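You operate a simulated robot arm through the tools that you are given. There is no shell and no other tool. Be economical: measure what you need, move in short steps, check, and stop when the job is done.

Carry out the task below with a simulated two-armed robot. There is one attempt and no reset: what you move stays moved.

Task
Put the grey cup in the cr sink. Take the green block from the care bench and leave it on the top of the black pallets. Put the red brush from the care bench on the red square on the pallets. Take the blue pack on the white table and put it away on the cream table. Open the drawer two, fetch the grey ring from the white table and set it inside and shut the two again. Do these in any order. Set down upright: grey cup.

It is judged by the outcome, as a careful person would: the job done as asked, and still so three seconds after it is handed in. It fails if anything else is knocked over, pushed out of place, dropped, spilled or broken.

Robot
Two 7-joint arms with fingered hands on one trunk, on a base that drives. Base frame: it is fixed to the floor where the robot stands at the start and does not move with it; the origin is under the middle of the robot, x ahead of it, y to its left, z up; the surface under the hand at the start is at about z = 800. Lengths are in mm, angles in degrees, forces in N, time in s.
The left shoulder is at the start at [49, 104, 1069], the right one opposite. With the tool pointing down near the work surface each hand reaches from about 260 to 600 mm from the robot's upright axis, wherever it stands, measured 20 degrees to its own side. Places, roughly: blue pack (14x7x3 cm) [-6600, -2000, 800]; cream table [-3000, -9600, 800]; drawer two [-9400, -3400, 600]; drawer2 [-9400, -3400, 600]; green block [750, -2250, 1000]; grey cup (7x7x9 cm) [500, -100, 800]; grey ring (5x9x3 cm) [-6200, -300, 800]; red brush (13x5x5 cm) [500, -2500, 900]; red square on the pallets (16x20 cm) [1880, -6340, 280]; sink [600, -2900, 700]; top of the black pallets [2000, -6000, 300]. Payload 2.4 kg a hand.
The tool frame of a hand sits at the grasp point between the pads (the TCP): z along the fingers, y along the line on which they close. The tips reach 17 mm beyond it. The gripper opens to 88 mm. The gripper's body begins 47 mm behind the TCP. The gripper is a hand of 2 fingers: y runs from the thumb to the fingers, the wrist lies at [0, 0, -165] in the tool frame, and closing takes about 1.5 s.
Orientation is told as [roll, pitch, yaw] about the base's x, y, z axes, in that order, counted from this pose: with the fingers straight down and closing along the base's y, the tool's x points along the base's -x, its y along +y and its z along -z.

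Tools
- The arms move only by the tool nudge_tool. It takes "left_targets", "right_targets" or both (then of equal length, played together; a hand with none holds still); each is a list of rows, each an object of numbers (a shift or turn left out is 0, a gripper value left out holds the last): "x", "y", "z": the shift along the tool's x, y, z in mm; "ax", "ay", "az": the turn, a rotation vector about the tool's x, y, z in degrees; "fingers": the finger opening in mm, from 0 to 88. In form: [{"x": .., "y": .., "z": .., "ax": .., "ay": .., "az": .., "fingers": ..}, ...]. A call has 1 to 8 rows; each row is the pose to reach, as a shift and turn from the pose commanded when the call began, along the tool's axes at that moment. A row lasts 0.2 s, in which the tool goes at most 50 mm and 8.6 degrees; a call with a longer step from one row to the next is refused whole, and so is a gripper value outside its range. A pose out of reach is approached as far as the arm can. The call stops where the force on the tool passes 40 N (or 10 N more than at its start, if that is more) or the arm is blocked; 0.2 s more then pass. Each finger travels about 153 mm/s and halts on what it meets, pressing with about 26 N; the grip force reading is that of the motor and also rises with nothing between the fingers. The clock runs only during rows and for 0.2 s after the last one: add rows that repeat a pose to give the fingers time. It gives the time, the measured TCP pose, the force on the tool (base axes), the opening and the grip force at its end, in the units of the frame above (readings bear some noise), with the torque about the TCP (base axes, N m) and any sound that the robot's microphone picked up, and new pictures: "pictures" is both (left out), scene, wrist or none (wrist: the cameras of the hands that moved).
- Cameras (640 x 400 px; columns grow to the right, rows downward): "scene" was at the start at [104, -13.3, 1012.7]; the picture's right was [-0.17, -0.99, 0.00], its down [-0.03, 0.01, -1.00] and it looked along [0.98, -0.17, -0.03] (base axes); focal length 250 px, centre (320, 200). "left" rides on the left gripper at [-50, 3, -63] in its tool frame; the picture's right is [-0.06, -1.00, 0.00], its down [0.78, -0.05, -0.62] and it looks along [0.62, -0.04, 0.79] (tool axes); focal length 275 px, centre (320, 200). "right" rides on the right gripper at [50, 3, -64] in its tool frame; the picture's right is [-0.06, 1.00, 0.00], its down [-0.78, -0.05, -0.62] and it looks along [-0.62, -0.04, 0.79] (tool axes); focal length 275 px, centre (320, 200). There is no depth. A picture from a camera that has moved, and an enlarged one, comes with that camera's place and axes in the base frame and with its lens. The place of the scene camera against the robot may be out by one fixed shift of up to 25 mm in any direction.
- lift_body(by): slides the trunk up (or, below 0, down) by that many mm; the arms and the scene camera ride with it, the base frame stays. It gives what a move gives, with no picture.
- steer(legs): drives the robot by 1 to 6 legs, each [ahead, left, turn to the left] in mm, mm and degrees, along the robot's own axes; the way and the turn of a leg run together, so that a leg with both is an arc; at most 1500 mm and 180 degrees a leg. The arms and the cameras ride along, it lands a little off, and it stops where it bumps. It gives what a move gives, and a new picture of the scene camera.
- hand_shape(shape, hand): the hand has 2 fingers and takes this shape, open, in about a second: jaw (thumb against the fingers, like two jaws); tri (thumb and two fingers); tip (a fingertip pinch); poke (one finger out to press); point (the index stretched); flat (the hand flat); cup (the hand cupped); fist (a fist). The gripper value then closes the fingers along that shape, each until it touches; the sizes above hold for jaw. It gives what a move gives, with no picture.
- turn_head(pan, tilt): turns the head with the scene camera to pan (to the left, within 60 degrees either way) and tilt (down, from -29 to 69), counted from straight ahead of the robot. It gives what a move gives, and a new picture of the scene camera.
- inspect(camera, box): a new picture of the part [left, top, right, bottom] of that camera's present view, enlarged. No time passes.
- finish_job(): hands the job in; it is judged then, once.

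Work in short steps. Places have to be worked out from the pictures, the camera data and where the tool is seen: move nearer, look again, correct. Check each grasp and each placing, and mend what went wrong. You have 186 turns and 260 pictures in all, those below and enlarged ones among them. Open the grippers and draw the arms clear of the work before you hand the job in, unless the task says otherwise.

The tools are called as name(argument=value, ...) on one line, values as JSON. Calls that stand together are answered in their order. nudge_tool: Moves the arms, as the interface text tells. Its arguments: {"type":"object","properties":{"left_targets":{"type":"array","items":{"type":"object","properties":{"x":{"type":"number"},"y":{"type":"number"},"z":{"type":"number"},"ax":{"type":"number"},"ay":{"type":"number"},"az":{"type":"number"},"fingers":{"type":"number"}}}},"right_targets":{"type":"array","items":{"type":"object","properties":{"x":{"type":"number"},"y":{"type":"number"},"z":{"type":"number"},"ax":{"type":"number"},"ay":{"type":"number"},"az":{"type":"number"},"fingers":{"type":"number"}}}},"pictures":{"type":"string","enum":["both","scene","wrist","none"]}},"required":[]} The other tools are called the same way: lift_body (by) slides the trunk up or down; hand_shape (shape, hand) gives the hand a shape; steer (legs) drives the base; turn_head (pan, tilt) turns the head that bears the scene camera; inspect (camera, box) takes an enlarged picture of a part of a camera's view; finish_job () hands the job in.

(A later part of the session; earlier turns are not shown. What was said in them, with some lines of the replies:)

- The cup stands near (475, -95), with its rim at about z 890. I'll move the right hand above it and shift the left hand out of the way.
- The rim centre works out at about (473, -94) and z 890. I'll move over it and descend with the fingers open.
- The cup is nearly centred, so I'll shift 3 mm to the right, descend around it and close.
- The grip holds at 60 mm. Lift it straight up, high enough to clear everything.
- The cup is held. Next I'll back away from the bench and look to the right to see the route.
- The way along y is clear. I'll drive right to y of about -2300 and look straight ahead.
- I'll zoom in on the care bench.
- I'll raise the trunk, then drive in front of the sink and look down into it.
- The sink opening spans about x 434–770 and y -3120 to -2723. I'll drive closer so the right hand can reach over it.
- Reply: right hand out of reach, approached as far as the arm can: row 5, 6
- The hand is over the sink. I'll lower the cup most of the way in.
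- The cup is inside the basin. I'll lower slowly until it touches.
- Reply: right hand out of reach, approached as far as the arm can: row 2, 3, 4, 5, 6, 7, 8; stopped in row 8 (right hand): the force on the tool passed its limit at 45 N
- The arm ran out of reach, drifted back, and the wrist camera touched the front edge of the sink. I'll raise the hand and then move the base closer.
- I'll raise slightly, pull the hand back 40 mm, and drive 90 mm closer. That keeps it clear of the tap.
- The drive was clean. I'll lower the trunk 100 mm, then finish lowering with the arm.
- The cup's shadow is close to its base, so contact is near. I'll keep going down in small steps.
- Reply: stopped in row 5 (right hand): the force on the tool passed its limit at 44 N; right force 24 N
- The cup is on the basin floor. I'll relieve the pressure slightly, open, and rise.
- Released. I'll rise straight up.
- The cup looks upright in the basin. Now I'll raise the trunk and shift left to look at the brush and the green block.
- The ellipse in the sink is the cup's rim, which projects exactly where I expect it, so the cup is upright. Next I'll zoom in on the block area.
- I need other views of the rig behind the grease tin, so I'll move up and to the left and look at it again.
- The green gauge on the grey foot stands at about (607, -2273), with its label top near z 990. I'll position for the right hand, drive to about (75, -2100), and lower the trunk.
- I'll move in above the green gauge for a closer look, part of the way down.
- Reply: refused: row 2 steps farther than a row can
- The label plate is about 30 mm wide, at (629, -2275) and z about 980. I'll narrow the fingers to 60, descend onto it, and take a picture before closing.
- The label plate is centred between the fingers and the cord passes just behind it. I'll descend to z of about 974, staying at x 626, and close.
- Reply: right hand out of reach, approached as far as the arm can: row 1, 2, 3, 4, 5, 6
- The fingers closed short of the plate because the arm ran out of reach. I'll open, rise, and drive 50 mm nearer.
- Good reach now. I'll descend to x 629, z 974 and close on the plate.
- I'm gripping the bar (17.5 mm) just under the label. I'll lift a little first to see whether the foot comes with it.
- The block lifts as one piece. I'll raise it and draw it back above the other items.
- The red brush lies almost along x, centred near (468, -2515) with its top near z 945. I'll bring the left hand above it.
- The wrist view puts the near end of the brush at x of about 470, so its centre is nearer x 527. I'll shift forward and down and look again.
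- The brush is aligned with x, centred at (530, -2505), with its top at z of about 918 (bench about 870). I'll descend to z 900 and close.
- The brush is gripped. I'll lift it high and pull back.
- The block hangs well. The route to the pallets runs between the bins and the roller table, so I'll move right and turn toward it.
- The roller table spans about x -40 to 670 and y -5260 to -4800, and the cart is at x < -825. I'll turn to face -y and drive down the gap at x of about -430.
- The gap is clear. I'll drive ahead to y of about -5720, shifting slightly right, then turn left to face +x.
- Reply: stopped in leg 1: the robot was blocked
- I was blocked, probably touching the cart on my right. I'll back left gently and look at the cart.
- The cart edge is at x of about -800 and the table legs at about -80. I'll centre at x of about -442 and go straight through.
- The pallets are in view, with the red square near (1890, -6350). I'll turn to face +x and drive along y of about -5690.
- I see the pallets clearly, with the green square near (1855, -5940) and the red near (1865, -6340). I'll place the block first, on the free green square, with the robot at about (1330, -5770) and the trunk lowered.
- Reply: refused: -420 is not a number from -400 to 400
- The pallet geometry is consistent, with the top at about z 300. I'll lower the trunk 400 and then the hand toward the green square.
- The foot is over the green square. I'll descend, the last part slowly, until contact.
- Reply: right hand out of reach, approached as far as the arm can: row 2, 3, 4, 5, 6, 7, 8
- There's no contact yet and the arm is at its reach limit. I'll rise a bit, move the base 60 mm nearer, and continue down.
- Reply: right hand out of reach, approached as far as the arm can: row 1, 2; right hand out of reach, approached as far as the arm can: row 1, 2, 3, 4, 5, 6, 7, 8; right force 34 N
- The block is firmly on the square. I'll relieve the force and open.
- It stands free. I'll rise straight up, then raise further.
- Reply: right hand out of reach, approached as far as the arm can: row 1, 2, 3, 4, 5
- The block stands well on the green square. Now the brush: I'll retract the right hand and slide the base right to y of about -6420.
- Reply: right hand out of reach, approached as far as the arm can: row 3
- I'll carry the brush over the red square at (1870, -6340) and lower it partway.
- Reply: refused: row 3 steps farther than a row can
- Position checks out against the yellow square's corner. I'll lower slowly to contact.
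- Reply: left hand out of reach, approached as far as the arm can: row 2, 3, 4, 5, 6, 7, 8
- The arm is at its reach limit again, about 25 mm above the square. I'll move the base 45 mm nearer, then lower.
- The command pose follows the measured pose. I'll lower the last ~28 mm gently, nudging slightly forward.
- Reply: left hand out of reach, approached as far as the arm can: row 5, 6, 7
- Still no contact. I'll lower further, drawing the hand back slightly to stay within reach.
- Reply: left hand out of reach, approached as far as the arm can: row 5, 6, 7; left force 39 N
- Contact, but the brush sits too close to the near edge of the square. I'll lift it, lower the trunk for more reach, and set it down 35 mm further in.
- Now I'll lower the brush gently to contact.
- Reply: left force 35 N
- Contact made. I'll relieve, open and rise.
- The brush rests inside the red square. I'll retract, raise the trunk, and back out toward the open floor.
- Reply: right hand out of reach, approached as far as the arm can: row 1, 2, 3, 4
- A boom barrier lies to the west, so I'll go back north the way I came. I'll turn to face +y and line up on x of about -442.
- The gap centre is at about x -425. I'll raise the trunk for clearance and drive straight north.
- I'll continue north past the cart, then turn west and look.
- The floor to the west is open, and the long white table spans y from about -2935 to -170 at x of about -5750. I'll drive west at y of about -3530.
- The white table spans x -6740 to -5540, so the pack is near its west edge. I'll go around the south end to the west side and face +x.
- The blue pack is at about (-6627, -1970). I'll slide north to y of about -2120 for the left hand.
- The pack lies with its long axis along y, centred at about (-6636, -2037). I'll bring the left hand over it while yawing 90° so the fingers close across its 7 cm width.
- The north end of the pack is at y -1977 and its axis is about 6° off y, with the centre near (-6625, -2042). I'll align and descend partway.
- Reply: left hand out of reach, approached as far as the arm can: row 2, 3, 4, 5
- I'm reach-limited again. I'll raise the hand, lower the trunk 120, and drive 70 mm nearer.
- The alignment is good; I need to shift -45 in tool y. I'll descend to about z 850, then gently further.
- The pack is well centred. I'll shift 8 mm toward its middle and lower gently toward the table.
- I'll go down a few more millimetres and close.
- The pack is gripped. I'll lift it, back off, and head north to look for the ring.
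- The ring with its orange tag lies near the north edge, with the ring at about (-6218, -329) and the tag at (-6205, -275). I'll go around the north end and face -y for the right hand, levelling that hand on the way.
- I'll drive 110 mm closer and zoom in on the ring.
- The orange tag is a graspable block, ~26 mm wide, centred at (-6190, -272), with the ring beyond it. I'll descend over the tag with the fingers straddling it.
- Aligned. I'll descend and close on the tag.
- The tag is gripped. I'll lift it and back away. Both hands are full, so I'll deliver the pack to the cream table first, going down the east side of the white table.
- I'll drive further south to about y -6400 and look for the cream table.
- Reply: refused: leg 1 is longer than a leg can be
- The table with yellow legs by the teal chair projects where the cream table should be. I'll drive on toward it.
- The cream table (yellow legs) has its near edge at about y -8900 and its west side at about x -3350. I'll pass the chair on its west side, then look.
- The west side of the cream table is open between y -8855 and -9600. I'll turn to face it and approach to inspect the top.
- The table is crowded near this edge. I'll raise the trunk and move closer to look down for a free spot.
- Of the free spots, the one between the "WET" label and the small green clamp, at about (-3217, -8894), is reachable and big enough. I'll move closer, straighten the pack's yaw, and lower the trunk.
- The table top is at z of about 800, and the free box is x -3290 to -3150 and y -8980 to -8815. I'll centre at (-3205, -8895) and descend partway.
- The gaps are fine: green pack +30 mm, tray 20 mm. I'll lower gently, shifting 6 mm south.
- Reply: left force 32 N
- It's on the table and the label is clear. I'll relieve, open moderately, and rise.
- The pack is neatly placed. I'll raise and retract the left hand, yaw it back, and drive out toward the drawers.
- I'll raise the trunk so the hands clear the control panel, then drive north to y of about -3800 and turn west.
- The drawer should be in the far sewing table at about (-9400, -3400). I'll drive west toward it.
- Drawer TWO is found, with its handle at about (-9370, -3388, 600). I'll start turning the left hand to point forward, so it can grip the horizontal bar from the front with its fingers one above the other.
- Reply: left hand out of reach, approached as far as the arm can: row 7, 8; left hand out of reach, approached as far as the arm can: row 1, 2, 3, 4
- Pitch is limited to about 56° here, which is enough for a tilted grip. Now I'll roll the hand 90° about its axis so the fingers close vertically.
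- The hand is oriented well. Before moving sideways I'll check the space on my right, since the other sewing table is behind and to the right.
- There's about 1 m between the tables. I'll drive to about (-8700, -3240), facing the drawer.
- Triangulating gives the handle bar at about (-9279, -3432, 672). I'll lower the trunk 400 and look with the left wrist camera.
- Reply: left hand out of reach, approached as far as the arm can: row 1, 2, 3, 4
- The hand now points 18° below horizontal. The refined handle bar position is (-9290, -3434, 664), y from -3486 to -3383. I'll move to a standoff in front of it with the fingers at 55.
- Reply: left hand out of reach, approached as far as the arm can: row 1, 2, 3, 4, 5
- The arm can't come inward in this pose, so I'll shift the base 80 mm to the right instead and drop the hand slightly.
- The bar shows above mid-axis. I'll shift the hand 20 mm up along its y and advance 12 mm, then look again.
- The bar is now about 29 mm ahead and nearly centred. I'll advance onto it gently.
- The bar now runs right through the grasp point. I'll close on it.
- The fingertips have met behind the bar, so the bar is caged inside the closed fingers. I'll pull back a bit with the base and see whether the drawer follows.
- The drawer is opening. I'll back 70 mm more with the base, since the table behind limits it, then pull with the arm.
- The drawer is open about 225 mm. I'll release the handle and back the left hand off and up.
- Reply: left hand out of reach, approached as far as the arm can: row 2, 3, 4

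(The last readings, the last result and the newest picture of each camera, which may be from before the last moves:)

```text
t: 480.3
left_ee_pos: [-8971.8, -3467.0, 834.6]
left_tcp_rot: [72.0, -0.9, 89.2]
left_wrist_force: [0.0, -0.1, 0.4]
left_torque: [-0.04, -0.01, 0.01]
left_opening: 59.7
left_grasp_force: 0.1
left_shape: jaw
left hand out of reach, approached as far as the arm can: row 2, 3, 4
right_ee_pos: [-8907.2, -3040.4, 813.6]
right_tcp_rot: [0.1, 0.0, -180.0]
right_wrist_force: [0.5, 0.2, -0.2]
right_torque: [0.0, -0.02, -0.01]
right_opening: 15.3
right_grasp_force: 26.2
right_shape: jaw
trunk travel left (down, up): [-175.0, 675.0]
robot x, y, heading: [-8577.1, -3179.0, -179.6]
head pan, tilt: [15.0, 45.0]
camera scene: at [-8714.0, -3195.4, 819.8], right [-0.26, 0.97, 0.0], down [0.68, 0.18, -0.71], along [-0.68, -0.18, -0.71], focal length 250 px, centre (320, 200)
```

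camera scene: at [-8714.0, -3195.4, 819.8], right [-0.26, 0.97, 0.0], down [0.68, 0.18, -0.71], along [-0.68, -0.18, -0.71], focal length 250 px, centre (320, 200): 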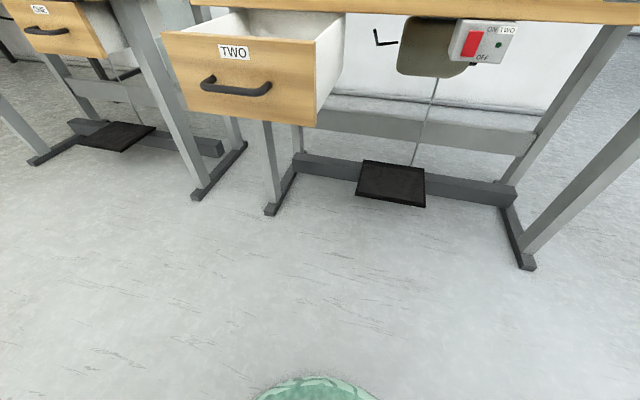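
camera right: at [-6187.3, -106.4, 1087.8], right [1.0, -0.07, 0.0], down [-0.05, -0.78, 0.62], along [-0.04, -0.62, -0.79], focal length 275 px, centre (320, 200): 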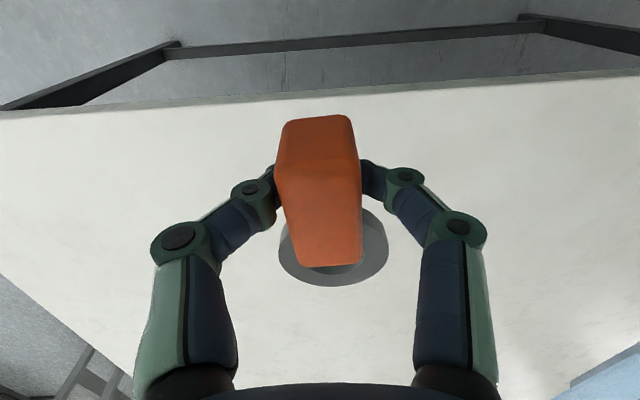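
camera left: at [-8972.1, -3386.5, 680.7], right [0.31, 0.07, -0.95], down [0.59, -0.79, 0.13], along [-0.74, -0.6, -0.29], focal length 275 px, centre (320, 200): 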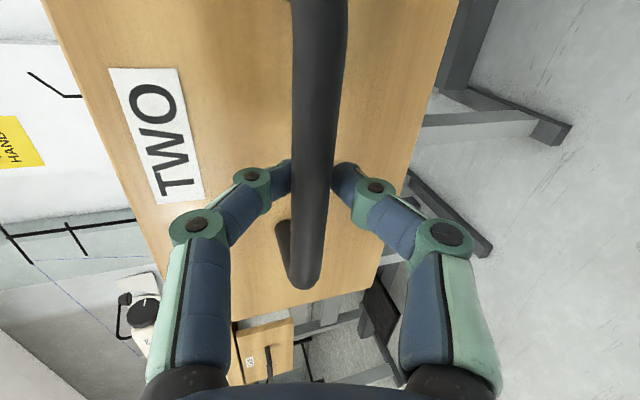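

The drawer stays open. I'll raise the trunk a bit and shift the base left so the right hand faces the drawer.

lift_body(by=120)

steer(legs=[[0, 310, 0], [70, 0, 0]])

turn_head(pan=-12, tilt=45)

```text
t: 481.8
left_ee_pos: [-8968.8, -3466.0, 952.6]
left_tcp_rot: [72.1, -0.8, 89.2]
left_wrist_force: [0.6, 0.2, -0.2]
left_torque: [-0.01, -0.01, 0.01]
left_opening: 59.4
left_grasp_force: 0.1
left_shape: jaw
right_ee_pos: [-8907.8, -3040.5, 932.4]
right_tcp_rot: [0.2, 0.0, -180.0]
right_wrist_force: [-1.0, -0.1, -0.7]
right_torque: [0.0, 0.01, -0.01]
right_opening: 15.3
right_grasp_force: 25.9
right_shape: jaw
trunk travel left (down, up): [-295.0, 555.0]
robot x, y, heading: [-8579.1, -3176.6, -180.0]
head pan, tilt: [15.0, 45.0]
```

```text
t: 484.6
left_ee_pos: [-9036.3, -3781.2, 953.5]
left_tcp_rot: [72.1, -0.8, 89.2]
left_wrist_force: [1.0, -0.5, 0.3]
left_torque: [0.02, -0.02, 0.01]
left_opening: 59.6
left_grasp_force: 0.0
left_shape: jaw
right_ee_pos: [-8974.6, -3353.9, 933.2]
right_tcp_rot: [0.2, 0.0, -179.9]
right_wrist_force: [-0.2, -1.0, -0.4]
right_torque: [-0.01, -0.02, 0.01]
right_opening: 15.4
right_grasp_force: 26.1
right_shape: jaw
trunk travel left (down, up): [-295.0, 555.0]
robot x, y, heading: [-8648.4, -3489.7, -179.7]
head pan, tilt: [15.0, 45.0]
camera scene: at [-8776.4, -3508.5, 939.3], right [-0.26, 0.97, 0.0], down [0.68, 0.19, -0.71], along [-0.68, -0.19, -0.71], focal length 250 px, centre (320, 200)
```

scene: 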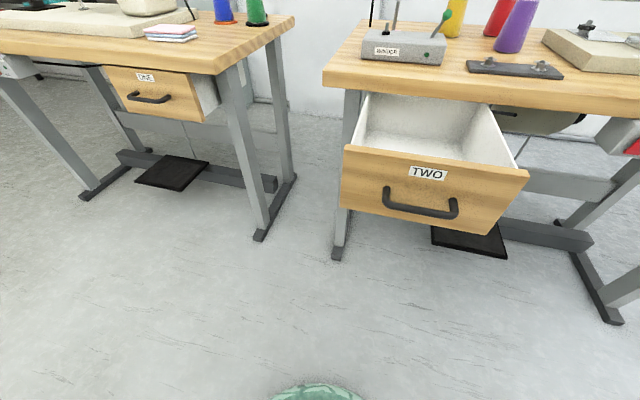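

```text
t: 485.5
left_ee_pos: [-9036.2, -3780.6, 953.5]
left_tcp_rot: [72.0, -0.8, 89.3]
left_wrist_force: [-1.0, -1.5, -0.4]
left_torque: [0.05, -0.02, -0.04]
left_opening: 59.7
left_grasp_force: 0.1
left_shape: jaw
right_ee_pos: [-8975.4, -3354.2, 932.2]
right_tcp_rot: [0.3, 0.0, -180.0]
right_wrist_force: [-0.8, 0.0, -1.3]
right_torque: [0.0, -0.01, -0.02]
right_opening: 15.3
right_grasp_force: 25.5
right_shape: jaw
trunk travel left (down, up): [-295.0, 555.0]
robot x, y, heading: [-8644.8, -3487.5, -179.6]
head pan, tilt: [-12.0, 45.0]
camera scene: at [-8777.5, -3470.6, 939.3], right [0.2, 0.98, 0.0], down [0.69, -0.14, -0.71], along [-0.69, 0.14, -0.71], focal length 250 px, centre (320, 200)
```

scene: 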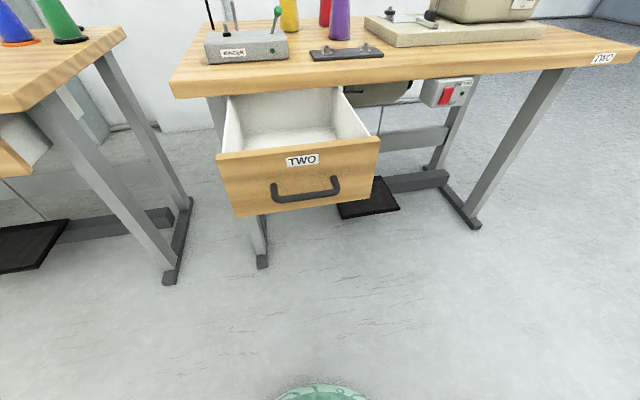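

I can see into the drawer. I'll bring the right hand over it and check with its wrist camera.

nudge_tool(right_targets=[{"x": -40, "y": 10}, {"x": -80, "y": 20}, {"x": -120, "y": 30}, {"x": -160, "y": 45}, {"x": -175, "y": 50}, {"x": -175, "y": 50}], pictures="both")

```text
t: 486.9
left_ee_pos: [-9036.6, -3780.0, 953.1]
left_tcp_rot: [72.0, -0.7, 89.2]
left_wrist_force: [0.0, 1.5, 0.5]
left_torque: [0.01, 0.02, 0.0]
left_opening: 60.0
left_grasp_force: 0.2
left_shape: jaw
right_ee_pos: [-9149.8, -3404.9, 932.7]
right_tcp_rot: [0.3, 0.0, -179.8]
right_wrist_force: [0.0, 0.1, -0.9]
right_torque: [0.01, -0.02, 0.0]
right_opening: 15.0
right_grasp_force: 26.4
right_shape: jaw
trunk travel left (down, up): [-295.0, 555.0]
robot x, y, heading: [-8648.3, -3488.3, -179.9]
head pan, tilt: [-12.0, 45.0]
camera scene: at [-8777.6, -3470.6, 939.3], right [0.2, 0.98, 0.0], down [0.69, -0.14, -0.71], along [-0.69, 0.14, -0.71], focal length 250 px, centre (320, 200)
camera right: at [-9100.2, -3407.9, 997.0], right [-0.06, -1.0, 0.0], down [-0.78, 0.05, 0.62], along [-0.62, 0.03, -0.79], focal length 275 px, centre (320, 200)
```

scene: 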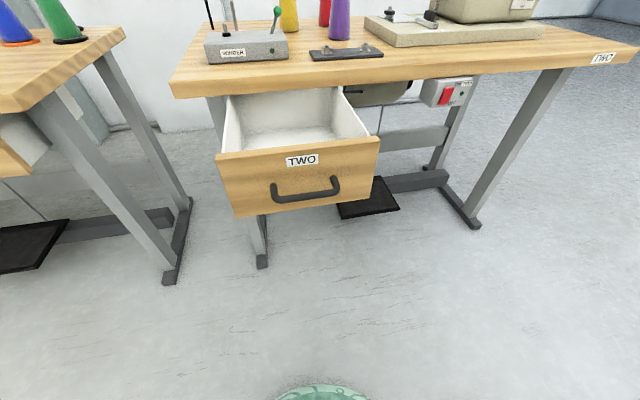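
right: 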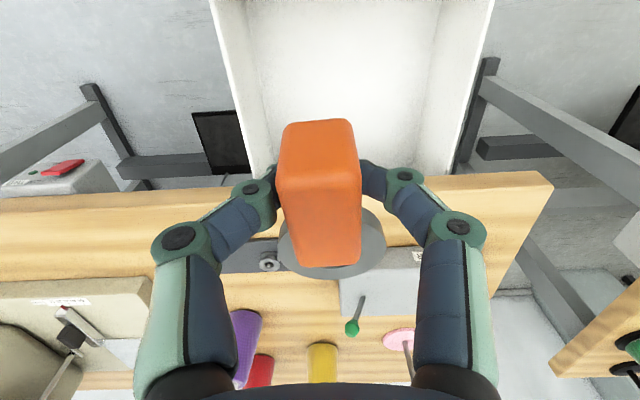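

The table edge is at x -9277, and the drawer interior runs from there to about -9085. I'll drive 28 mm forward, lower the trunk 120, then lower the ring.

steer(legs=[[28, 0, 0]])

lift_body(by=-120)

nudge_tool(right_targets=[{"z": 30, "y": 3}, {"z": 60, "y": 6}, {"z": 90, "y": 6}, {"z": 110, "y": 6}, {"z": 110, "y": 6}], pictures="both")

```text
t: 487.7
left_ee_pos: [-9065.0, -3780.5, 953.4]
left_tcp_rot: [72.0, -0.8, 89.2]
left_wrist_force: [0.1, -0.6, 0.0]
left_torque: [-0.01, -0.03, 0.03]
left_opening: 59.8
left_grasp_force: 0.1
left_shape: jaw
right_ee_pos: [-9176.8, -3405.0, 932.0]
right_tcp_rot: [0.1, 0.0, -180.0]
right_wrist_force: [0.0, 0.9, 0.2]
right_torque: [0.0, -0.01, -0.02]
right_opening: 15.2
right_grasp_force: 26.1
right_shape: jaw
trunk travel left (down, up): [-295.0, 555.0]
robot x, y, heading: [-8677.7, -3485.3, -179.8]
head pan, tilt: [-12.0, 45.0]
camera scene: at [-8805.5, -3470.6, 939.3], right [0.2, 0.98, 0.0], down [0.69, -0.14, -0.71], along [-0.69, 0.14, -0.71], focal length 250 px, centre (320, 200)
```

scene: 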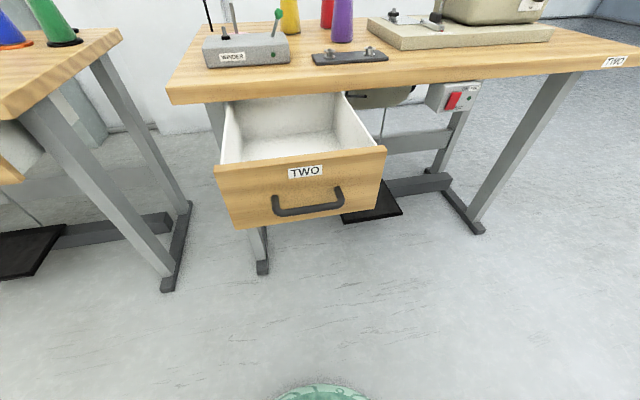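

```text
t: 489.2
left_ee_pos: [-9065.3, -3780.1, 833.8]
left_tcp_rot: [72.1, -0.8, 89.1]
left_wrist_force: [0.0, 0.2, 0.2]
left_torque: [-0.04, 0.02, -0.01]
left_opening: 59.6
left_grasp_force: 0.1
left_shape: jaw
right_ee_pos: [-9178.8, -3405.2, 813.0]
right_tcp_rot: [0.2, -0.1, -180.0]
right_wrist_force: [0.3, -0.6, -0.2]
right_torque: [0.02, -0.01, -0.02]
right_opening: 15.5
right_grasp_force: 25.3
right_shape: jaw
trunk travel left (down, up): [-175.0, 675.0]
robot x, y, heading: [-8672.4, -3491.0, -179.6]
head pan, tilt: [-12.0, 45.0]
```

```text
t: 490.4
left_ee_pos: [-9065.3, -3780.3, 834.2]
left_tcp_rot: [72.0, -0.8, 89.1]
left_wrist_force: [0.4, -0.1, 0.4]
left_torque: [0.02, -0.01, -0.02]
left_opening: 59.6
left_grasp_force: 0.0
left_shape: jaw
right_ee_pos: [-9177.9, -3411.3, 703.8]
right_tcp_rot: [0.2, 0.0, -179.8]
right_wrist_force: [0.0, 0.1, -0.5]
right_torque: [-0.02, 0.0, -0.01]
right_opening: 15.6
right_grasp_force: 25.7
right_shape: jaw
trunk travel left (down, up): [-175.0, 675.0]
robot x, y, heading: [-8673.3, -3486.6, -180.0]
head pan, tilt: [-12.0, 45.0]
camera scene: at [-8810.7, -3470.6, 819.8], right [0.2, 0.98, 0.0], down [0.69, -0.14, -0.71], along [-0.69, 0.14, -0.71], focal length 250 px, centre (320, 200)
camera right: at [-9127.5, -3413.4, 767.0], right [-0.06, -1.0, 0.0], down [-0.78, 0.05, 0.62], along [-0.62, 0.03, -0.79], focal length 275 px, centre (320, 200)
```

scene: 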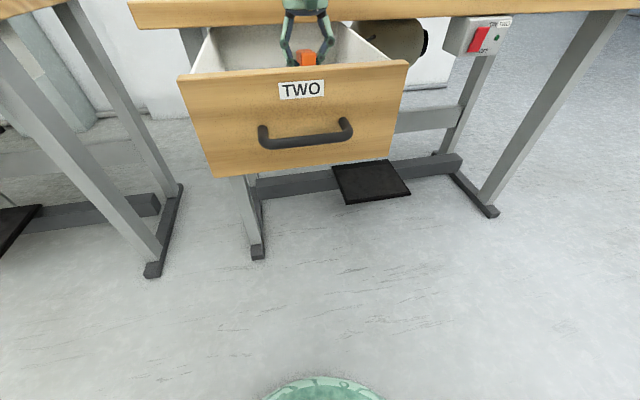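
right: 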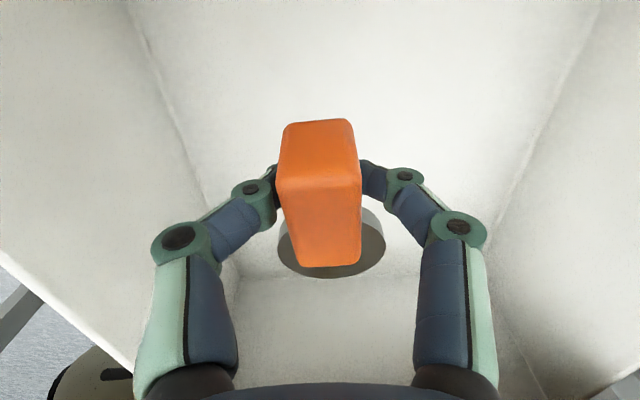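

The ring is going into the drawer. I'll continue slowly down to contact.

nudge_tool(right_targets=[{"z": 15}, {"z": 30}, {"z": 42}, {"z": 52}, {"z": 60}, {"z": 67}, {"z": 74}, {"z": 80}], pictures="wrist")

```text
t: 492.2
left_ee_pos: [-9065.3, -3782.0, 833.4]
left_tcp_rot: [72.2, -0.8, 89.3]
left_wrist_force: [0.2, 0.4, 0.1]
left_torque: [0.0, -0.03, -0.01]
left_opening: 59.5
left_grasp_force: 0.1
left_shape: jaw
right_ee_pos: [-9177.4, -3410.7, 624.5]
right_tcp_rot: [0.2, -0.1, -180.0]
right_wrist_force: [1.3, 1.6, 5.2]
right_torque: [0.0, 0.01, 0.02]
right_opening: 15.7
right_grasp_force: 26.1
right_shape: jaw
trunk travel left (down, up): [-175.0, 675.0]
robot x, y, heading: [-8674.2, -3487.9, -179.6]
head pan, tilt: [-12.0, 45.0]
camera right: at [-9128.0, -3413.7, 687.8], right [-0.06, -1.0, 0.0], down [-0.78, 0.05, 0.62], along [-0.62, 0.03, -0.78], focal length 275 px, centre (320, 200)
```

right: 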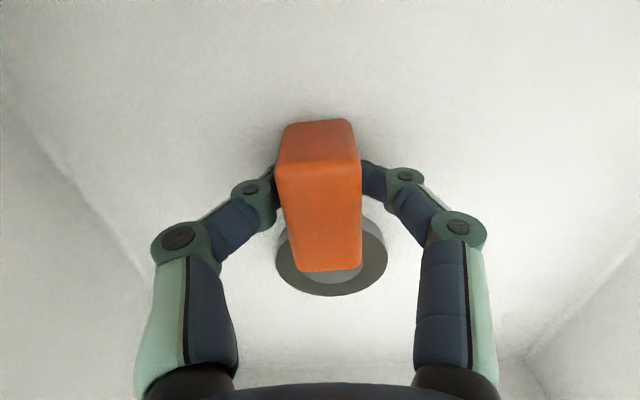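

Just touching the floor (5 N). I'll open and rise out.

nudge_tool(right_targets=[{"fingers": 30}, {"fingers": 48}, {"fingers": 48}, {"z": -30}, {"z": -75}, {"z": -120}, {"z": -165}, {"z": -210}], pictures="wrist")

```text
t: 494.0
left_ee_pos: [-9064.8, -3779.5, 833.4]
left_tcp_rot: [72.1, -0.9, 89.2]
left_wrist_force: [0.2, 1.0, 0.0]
left_torque: [-0.01, 0.03, 0.01]
left_opening: 59.6
left_grasp_force: 0.1
left_shape: jaw
right_ee_pos: [-9176.7, -3408.8, 833.7]
right_tcp_rot: [0.2, 0.0, -179.8]
right_wrist_force: [0.0, 0.0, -0.2]
right_torque: [-0.02, 0.0, -0.01]
right_opening: 47.5
right_grasp_force: 0.1
right_shape: jaw
trunk travel left (down, up): [-175.0, 675.0]
robot x, y, heading: [-8673.7, -3491.1, -179.7]
head pan, tilt: [-12.0, 45.0]
camera right: at [-9127.1, -3411.2, 896.4], right [-0.06, -1.0, 0.0], down [-0.78, 0.05, 0.62], along [-0.62, 0.03, -0.79], focal length 275 px, centre (320, 200)
```

right: 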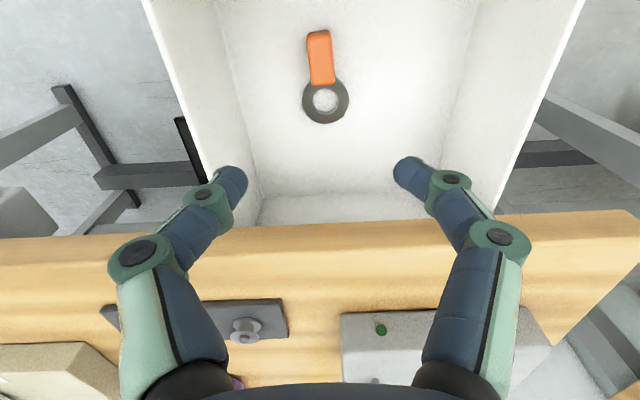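

The ring is inside. I'll retract the right hand, then reposition so the left hand, with fingers closed, can push the drawer front shut.

nudge_tool(right_targets=[{"x": 40, "z": -20}, {"x": 85, "z": -30}, {"x": 130, "z": -30}, {"x": 175, "z": -30}, {"x": 175, "z": -30}], left_targets=[{"fingers": 40}, {"fingers": 20}, {"fingers": 0}, {"fingers": 0}, {"fingers": 0}], pictures="none")

steer(legs=[[-100, 0, 0], [0, -310, 0]])

nudge_tool(left_targets=[{"y": -40, "z": 8}, {"y": -80, "z": 16}, {"y": -115, "z": 24}, {"y": -125, "z": 24}], pictures="both")

```text
t: 495.2
left_ee_pos: [-9065.6, -3780.0, 832.7]
left_tcp_rot: [72.1, -0.8, 89.2]
left_wrist_force: [-0.2, -0.8, -0.1]
left_torque: [0.0, 0.02, 0.01]
left_opening: 0.0
left_grasp_force: 25.7
left_shape: jaw
right_ee_pos: [-9002.5, -3411.5, 863.4]
right_tcp_rot: [0.3, 0.1, 180.0]
right_wrist_force: [0.2, 0.0, -0.6]
right_torque: [-0.01, 0.02, 0.01]
right_opening: 47.6
right_grasp_force: 0.0
right_shape: jaw
trunk travel left (down, up): [-175.0, 675.0]
robot x, y, heading: [-8675.2, -3490.5, -179.7]
head pan, tilt: [-12.0, 45.0]
```

```text
t: 498.0
left_ee_pos: [-8967.6, -3468.7, 833.3]
left_tcp_rot: [72.2, -0.8, 89.1]
left_wrist_force: [0.9, -0.1, -0.8]
left_torque: [-0.01, -0.02, 0.0]
left_opening: 0.0
left_grasp_force: 26.4
left_shape: jaw
right_ee_pos: [-8904.9, -3100.3, 863.5]
right_tcp_rot: [0.2, 0.0, 179.9]
right_wrist_force: [0.0, 0.4, 0.2]
right_torque: [0.01, 0.0, 0.0]
right_opening: 47.6
right_grasp_force: 0.0
right_shape: jaw
trunk travel left (down, up): [-175.0, 675.0]
robot x, y, heading: [-8577.0, -3178.0, -179.9]
head pan, tilt: [-12.0, 45.0]
camera scene: at [-8712.4, -3159.5, 819.8], right [0.21, 0.98, 0.0], down [0.69, -0.15, -0.71], along [-0.69, 0.15, -0.71], focal length 250 px, centre (320, 200)
```

scene: 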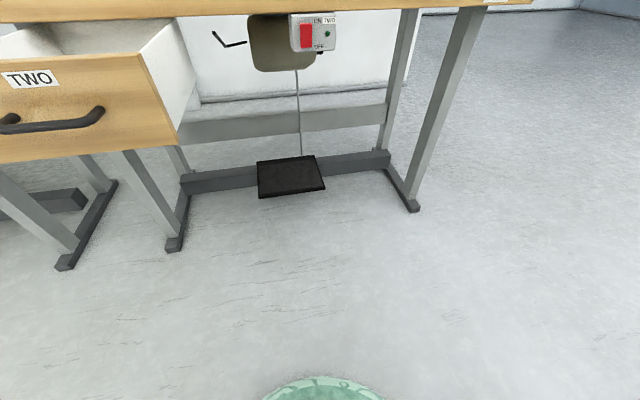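

```text
t: 499.0
left_ee_pos: [-8950.8, -3467.9, 705.4]
left_tcp_rot: [72.1, -0.8, 89.0]
left_wrist_force: [-0.8, 0.3, -0.1]
left_torque: [0.02, -0.03, 0.02]
left_opening: 0.0
left_grasp_force: 25.5
left_shape: jaw
right_ee_pos: [-8903.3, -3099.5, 864.6]
right_tcp_rot: [0.2, 0.0, 179.8]
right_wrist_force: [0.4, -0.3, 0.6]
right_torque: [0.0, 0.03, -0.03]
right_opening: 47.7
right_grasp_force: 0.0
right_shape: jaw
trunk travel left (down, up): [-175.0, 675.0]
robot x, y, heading: [-8577.1, -3178.0, -180.2]
head pan, tilt: [-12.0, 45.0]
camera scene: at [-8712.4, -3159.4, 819.8], right [0.21, 0.98, 0.0], down [0.69, -0.15, -0.71], along [-0.69, 0.15, -0.71], focal length 250 px, centre (320, 200)
camera left: at [-8891.1, -3418.0, 729.0], right [0.31, 0.07, -0.95], down [0.59, -0.8, 0.13], along [-0.75, -0.6, -0.29], focal length 275 px, centre (320, 200)
```

scene: 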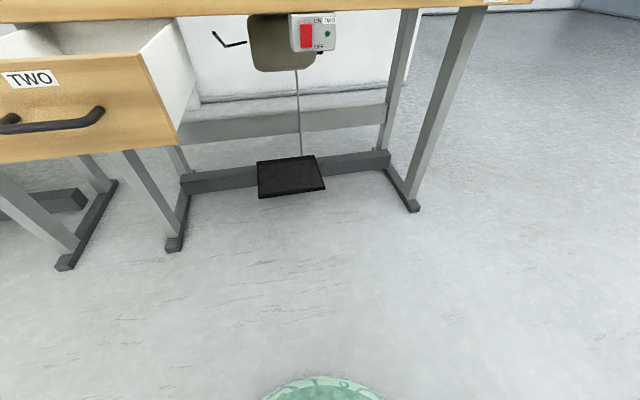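
left: 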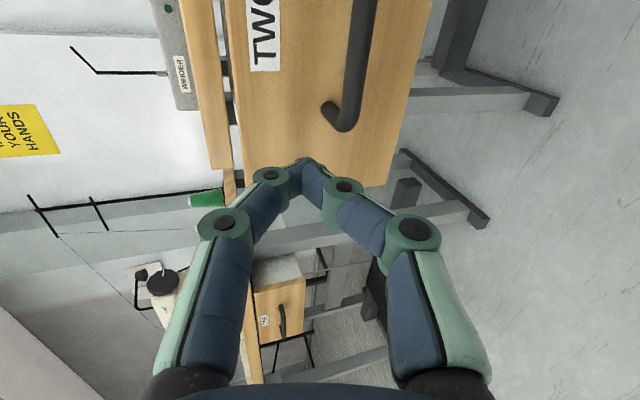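

I'll raise the right hand for clearance, centre the left hand on the drawer, and start pushing with the base.

nudge_tool(right_targets=[{"z": -40, "x": 15}, {"z": -80, "x": 30}, {"z": -120, "x": 45}], pictures="none")

steer(legs=[[0, -40, 0], [180, 0, 0]])

inspect(camera="left", box=[0, 0, 640, 400])

```text
t: 499.8
left_ee_pos: [-8951.3, -3467.2, 706.2]
left_tcp_rot: [72.1, -0.8, 89.1]
left_wrist_force: [0.4, -0.7, -0.4]
left_torque: [-0.01, 0.0, -0.02]
left_opening: 0.1
left_grasp_force: 25.4
left_shape: jaw
right_ee_pos: [-8859.7, -3097.5, 983.3]
right_tcp_rot: [0.2, -0.1, 180.1]
right_wrist_force: [-0.2, -0.1, -0.1]
right_torque: [0.01, 0.0, -0.03]
right_opening: 47.6
right_grasp_force: 0.0
right_shape: jaw
trunk travel left (down, up): [-175.0, 675.0]
robot x, y, heading: [-8576.1, -3178.3, -180.3]
head pan, tilt: [-12.0, 45.0]
```

```text
t: 501.8
left_ee_pos: [-9127.5, -3427.8, 706.3]
left_tcp_rot: [72.2, -0.8, 88.9]
left_wrist_force: [0.1, 0.6, -0.3]
left_torque: [0.02, -0.01, 0.02]
left_opening: 0.1
left_grasp_force: 25.9
left_shape: jaw
right_ee_pos: [-9036.2, -3056.6, 983.4]
right_tcp_rot: [0.1, 0.0, 179.7]
right_wrist_force: [-0.8, 0.2, -0.1]
right_torque: [-0.01, -0.01, 0.01]
right_opening: 47.8
right_grasp_force: 0.0
right_shape: jaw
trunk travel left (down, up): [-175.0, 675.0]
robot x, y, heading: [-8753.6, -3135.2, 179.6]
head pan, tilt: [-12.0, 45.0]
camera scene: at [-8889.0, -3119.8, 819.8], right [0.21, 0.98, 0.0], down [0.69, -0.15, -0.71], along [-0.69, 0.15, -0.71], focal length 250 px, centre (320, 200)
```

scene: 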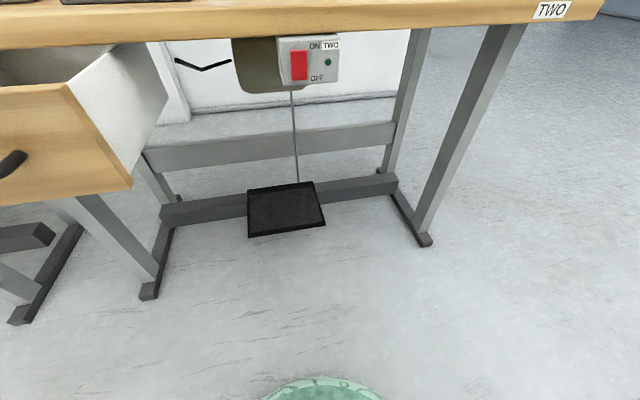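

```text
1.00 times, centred on (320, 200) of left (not enlarged: the box is as wide or as high as the picture)
camera zoom: at [-9068.2, -3378.2, 729.5], right [0.31, 0.07, -0.95], down [0.59, -0.8, 0.13], along [-0.75, -0.6, -0.29], focal length 275 px, centre (320, 200)
```

zoom: 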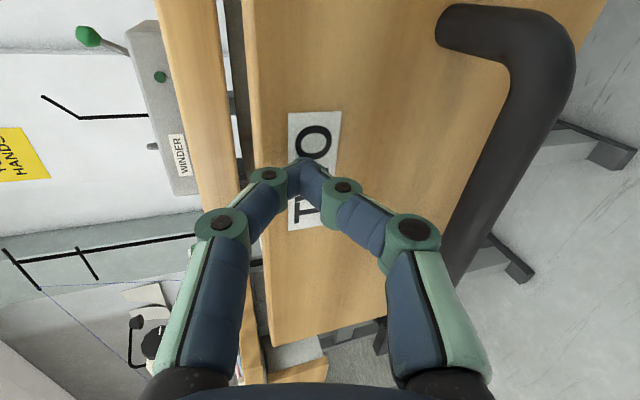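

Fingertips are on the front by the label, above the handle. I'll push on forward.

steer(legs=[[120, 0, 0]])

inspect(camera="left", box=[0, 0, 640, 400])

```text
t: 503.0
left_ee_pos: [-9247.8, -3429.2, 705.6]
left_tcp_rot: [72.2, -0.8, 89.0]
left_wrist_force: [0.5, -0.8, 0.0]
left_torque: [0.01, -0.03, -0.03]
left_opening: 0.0
left_grasp_force: 26.1
left_shape: jaw
right_ee_pos: [-9157.4, -3057.6, 982.0]
right_tcp_rot: [0.3, 0.1, 179.9]
right_wrist_force: [0.5, -0.1, -0.8]
right_torque: [0.03, -0.01, -0.02]
right_opening: 47.7
right_grasp_force: 0.0
right_shape: jaw
trunk travel left (down, up): [-175.0, 675.0]
robot x, y, heading: [-8871.7, -3138.7, -179.7]
head pan, tilt: [-12.0, 45.0]
camera scene: at [-9009.2, -3120.2, 819.8], right [0.21, 0.98, 0.0], down [0.69, -0.15, -0.71], along [-0.69, 0.15, -0.71], focal length 250 px, centre (320, 200)
```

scene: 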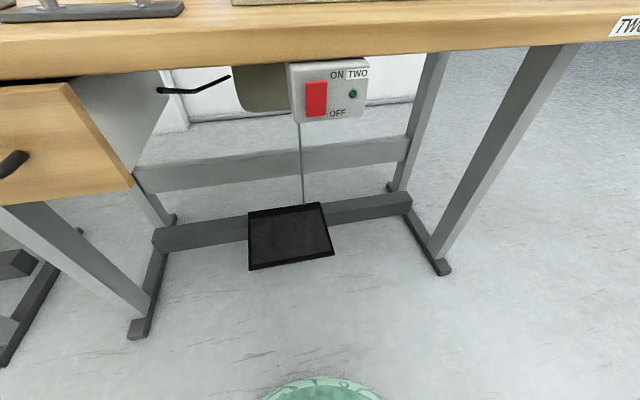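

```text
1.00 times, centred on (320, 200) of left (not enlarged: the box is as wide or as high as the picture)
camera zoom: at [-9187.7, -3379.2, 729.5], right [0.31, 0.07, -0.95], down [0.59, -0.8, 0.13], along [-0.75, -0.6, -0.29], focal length 275 px, centre (320, 200)
```

zoom: 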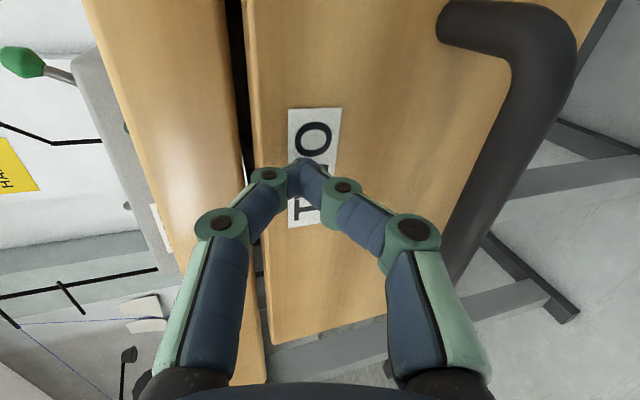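

The drawer follows. I'll finish with the arm, whose force limit will show me when it is fully shut.

nudge_tool(left_targets=[{"z": 10, "y": 3}, {"z": 19, "y": 6}, {"z": 28, "y": 9}, {"z": 36, "y": 12}, {"z": 44, "y": 14}, {"z": 52, "y": 17}, {"z": 60, "y": 19}, {"z": 68, "y": 22}], pictures="both")

```text
t: 503.9
left_ee_pos: [-9270.8, -3427.7, 706.7]
left_tcp_rot: [72.0, -0.8, 89.2]
left_wrist_force: [30.8, 1.6, 8.1]
left_torque: [0.04, 0.1, 0.0]
left_opening: 0.0
left_grasp_force: 25.7
left_shape: jaw
right_ee_pos: [-9153.6, -3057.5, 984.1]
right_tcp_rot: [0.2, -0.2, -179.8]
right_wrist_force: [-0.2, 0.9, 0.1]
right_torque: [0.0, -0.01, 0.01]
right_opening: 47.9
right_grasp_force: 0.0
right_shape: jaw
trunk travel left (down, up): [-175.0, 675.0]
robot x, y, heading: [-8874.5, -3136.7, -180.0]
head pan, tilt: [-12.0, 45.0]
stopped in row 4 (left hand): the force on the tool passed its limit at 55 N (the readings are from after the stop); the commanded pose is now the measured one
camera scene: at [-9006.3, -3120.1, 820.3], right [0.2, 0.98, 0.0], down [0.69, -0.14, -0.71], along [-0.69, 0.14, -0.71], focal length 250 px, centre (320, 200)
camera left: at [-9211.5, -3378.8, 730.1], right [0.31, 0.07, -0.95], down [0.59, -0.79, 0.13], along [-0.74, -0.6, -0.29], focal length 275 px, centre (320, 200)
```

scene: 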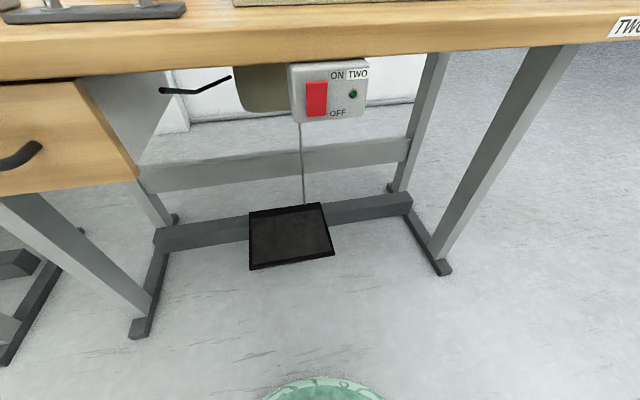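
left: 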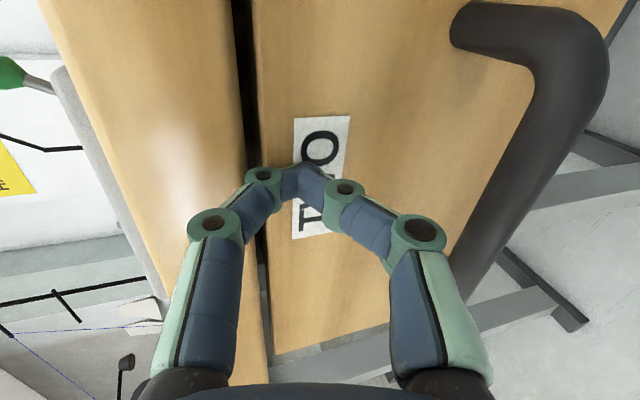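

The push stopped at 55 N, so the drawer looks closed. I'll back away and check visually.

steer(legs=[[-250, 0, 0]])

turn_head(pan=30, tilt=35)

```text
t: 505.7
left_ee_pos: [-9025.2, -3428.5, 703.6]
left_tcp_rot: [71.8, -0.9, 89.3]
left_wrist_force: [-0.9, 0.2, 0.6]
left_torque: [0.0, -0.02, 0.02]
left_opening: 0.1
left_grasp_force: 25.4
left_shape: jaw
right_ee_pos: [-8906.1, -3057.2, 982.4]
right_tcp_rot: [0.2, 0.0, -179.9]
right_wrist_force: [0.3, 0.4, 0.3]
right_torque: [0.0, -0.01, 0.02]
right_opening: 47.5
right_grasp_force: 0.1
right_shape: jaw
trunk travel left (down, up): [-175.0, 675.0]
robot x, y, heading: [-8619.9, -3138.8, -180.0]
head pan, tilt: [-12.0, 45.0]
camera scene: at [-8759.2, -3119.5, 819.8], right [0.2, 0.98, 0.0], down [0.69, -0.14, -0.71], along [-0.69, 0.14, -0.71], focal length 250 px, centre (320, 200)
```

scene: 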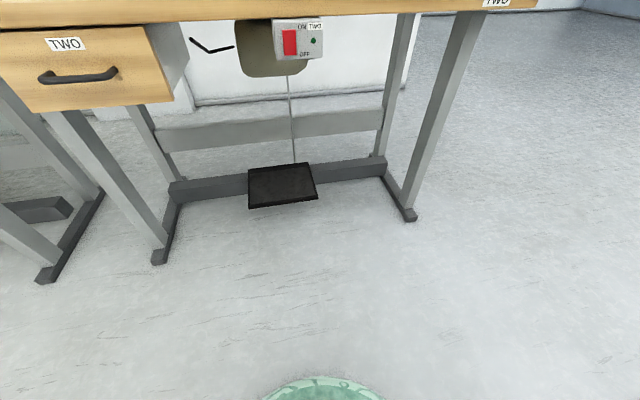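

```text
t: 506.8
left_ee_pos: [-9024.2, -3427.9, 704.3]
left_tcp_rot: [71.8, -1.0, 89.2]
left_wrist_force: [0.3, 0.0, -0.1]
left_torque: [-0.02, -0.01, -0.03]
left_opening: 0.0
left_grasp_force: 26.2
left_shape: jaw
right_ee_pos: [-8905.7, -3058.4, 983.2]
right_tcp_rot: [0.2, 0.0, -179.9]
right_wrist_force: [-0.4, 0.8, 0.7]
right_torque: [-0.01, -0.01, 0.0]
right_opening: 47.6
right_grasp_force: 0.0
right_shape: jaw
trunk travel left (down, up): [-175.0, 675.0]
robot x, y, heading: [-8621.5, -3140.7, -180.0]
head pan, tilt: [30.0, 35.0]
camera scene: at [-8755.7, -3180.4, 834.6], right [-0.5, 0.86, 0.0], down [0.5, 0.29, -0.82], along [-0.71, -0.41, -0.57], focal length 250 px, centre (320, 200)
```

scene: 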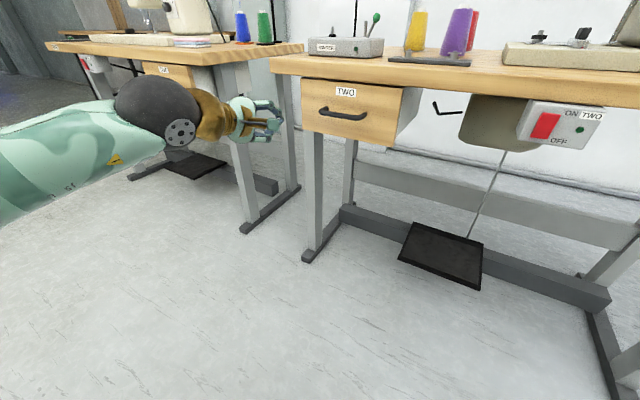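

The drawer front is back at its original place, so it's shut with the ring inside. I'll open both grippers and back off clear of the table.

nudge_tool(left_targets=[{"z": -30, "fingers": 40}, {"z": -60, "fingers": 80}, {"z": -60, "fingers": 80}], right_targets=[{"fingers": 70}, {"fingers": 85}, {"fingers": 85}], pictures="scene")

inspect(camera="scene", box=[260, 50, 460, 175])

```text
t: 507.6
left_ee_pos: [-8967.1, -3429.7, 722.5]
left_tcp_rot: [71.7, -0.9, 89.2]
left_wrist_force: [-0.2, -0.2, -0.4]
left_torque: [0.0, 0.04, 0.01]
left_opening: 80.0
left_grasp_force: 0.0
left_shape: jaw
right_ee_pos: [-8906.4, -3058.1, 982.9]
right_tcp_rot: [0.2, 0.1, -179.9]
right_wrist_force: [0.6, -0.1, 0.6]
right_torque: [-0.01, -0.02, 0.03]
right_opening: 85.0
right_grasp_force: 0.1
right_shape: jaw
trunk travel left (down, up): [-175.0, 675.0]
robot x, y, heading: [-8619.8, -3134.6, -179.8]
head pan, tilt: [30.0, 35.0]
camera scene: at [-8755.6, -3180.4, 834.6], right [-0.5, 0.86, 0.0], down [0.5, 0.29, -0.82], along [-0.71, -0.41, -0.57], focal length 250 px, centre (320, 200)
```

scene: 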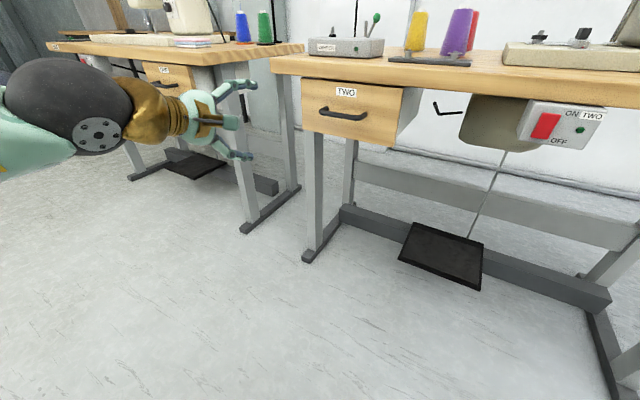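

```text
3.20 times, centred on (360, 112) of scene
camera zoom: at [-8755.6, -3180.4, 834.6], right [-0.5, 0.86, 0.0], down [0.5, 0.29, -0.82], along [-0.71, -0.41, -0.57], focal length 799 px, centre (192, 480)
```

zoom: 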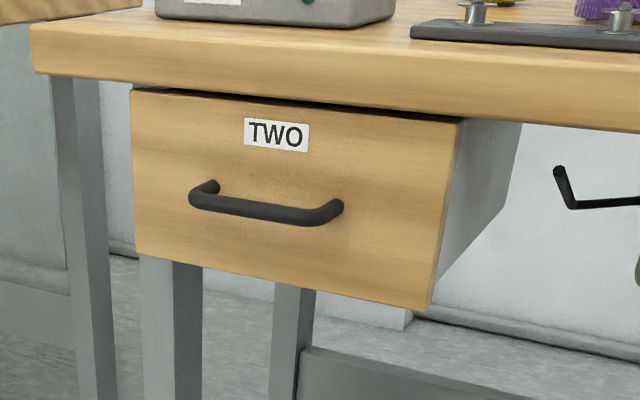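

Drawer TWO is fully shut, and the other four items were checked as they were placed. Both hands are open and clear, so I'm handing in.

finish_job()

```text
The job is handed in.
```

All five tasks are done and handed in:
- **Grey cup:** it stands upright in the sink.
- **Green block:** it is on top of the black pallets, on the free green square. I took "green block" to be the green "66 mm" piece on its grey foot.
- **Red brush:** it lies inside the red square.
- **Blue pack:** it is on the cream table.
- **Grey ring:** it is in drawer two, and the drawer is shut.

On the way to the pallets the base bumped something, most likely the mop cart. It stopped on contact and the cart looked undisturbed afterwards, though I could not rule out a slight shift.
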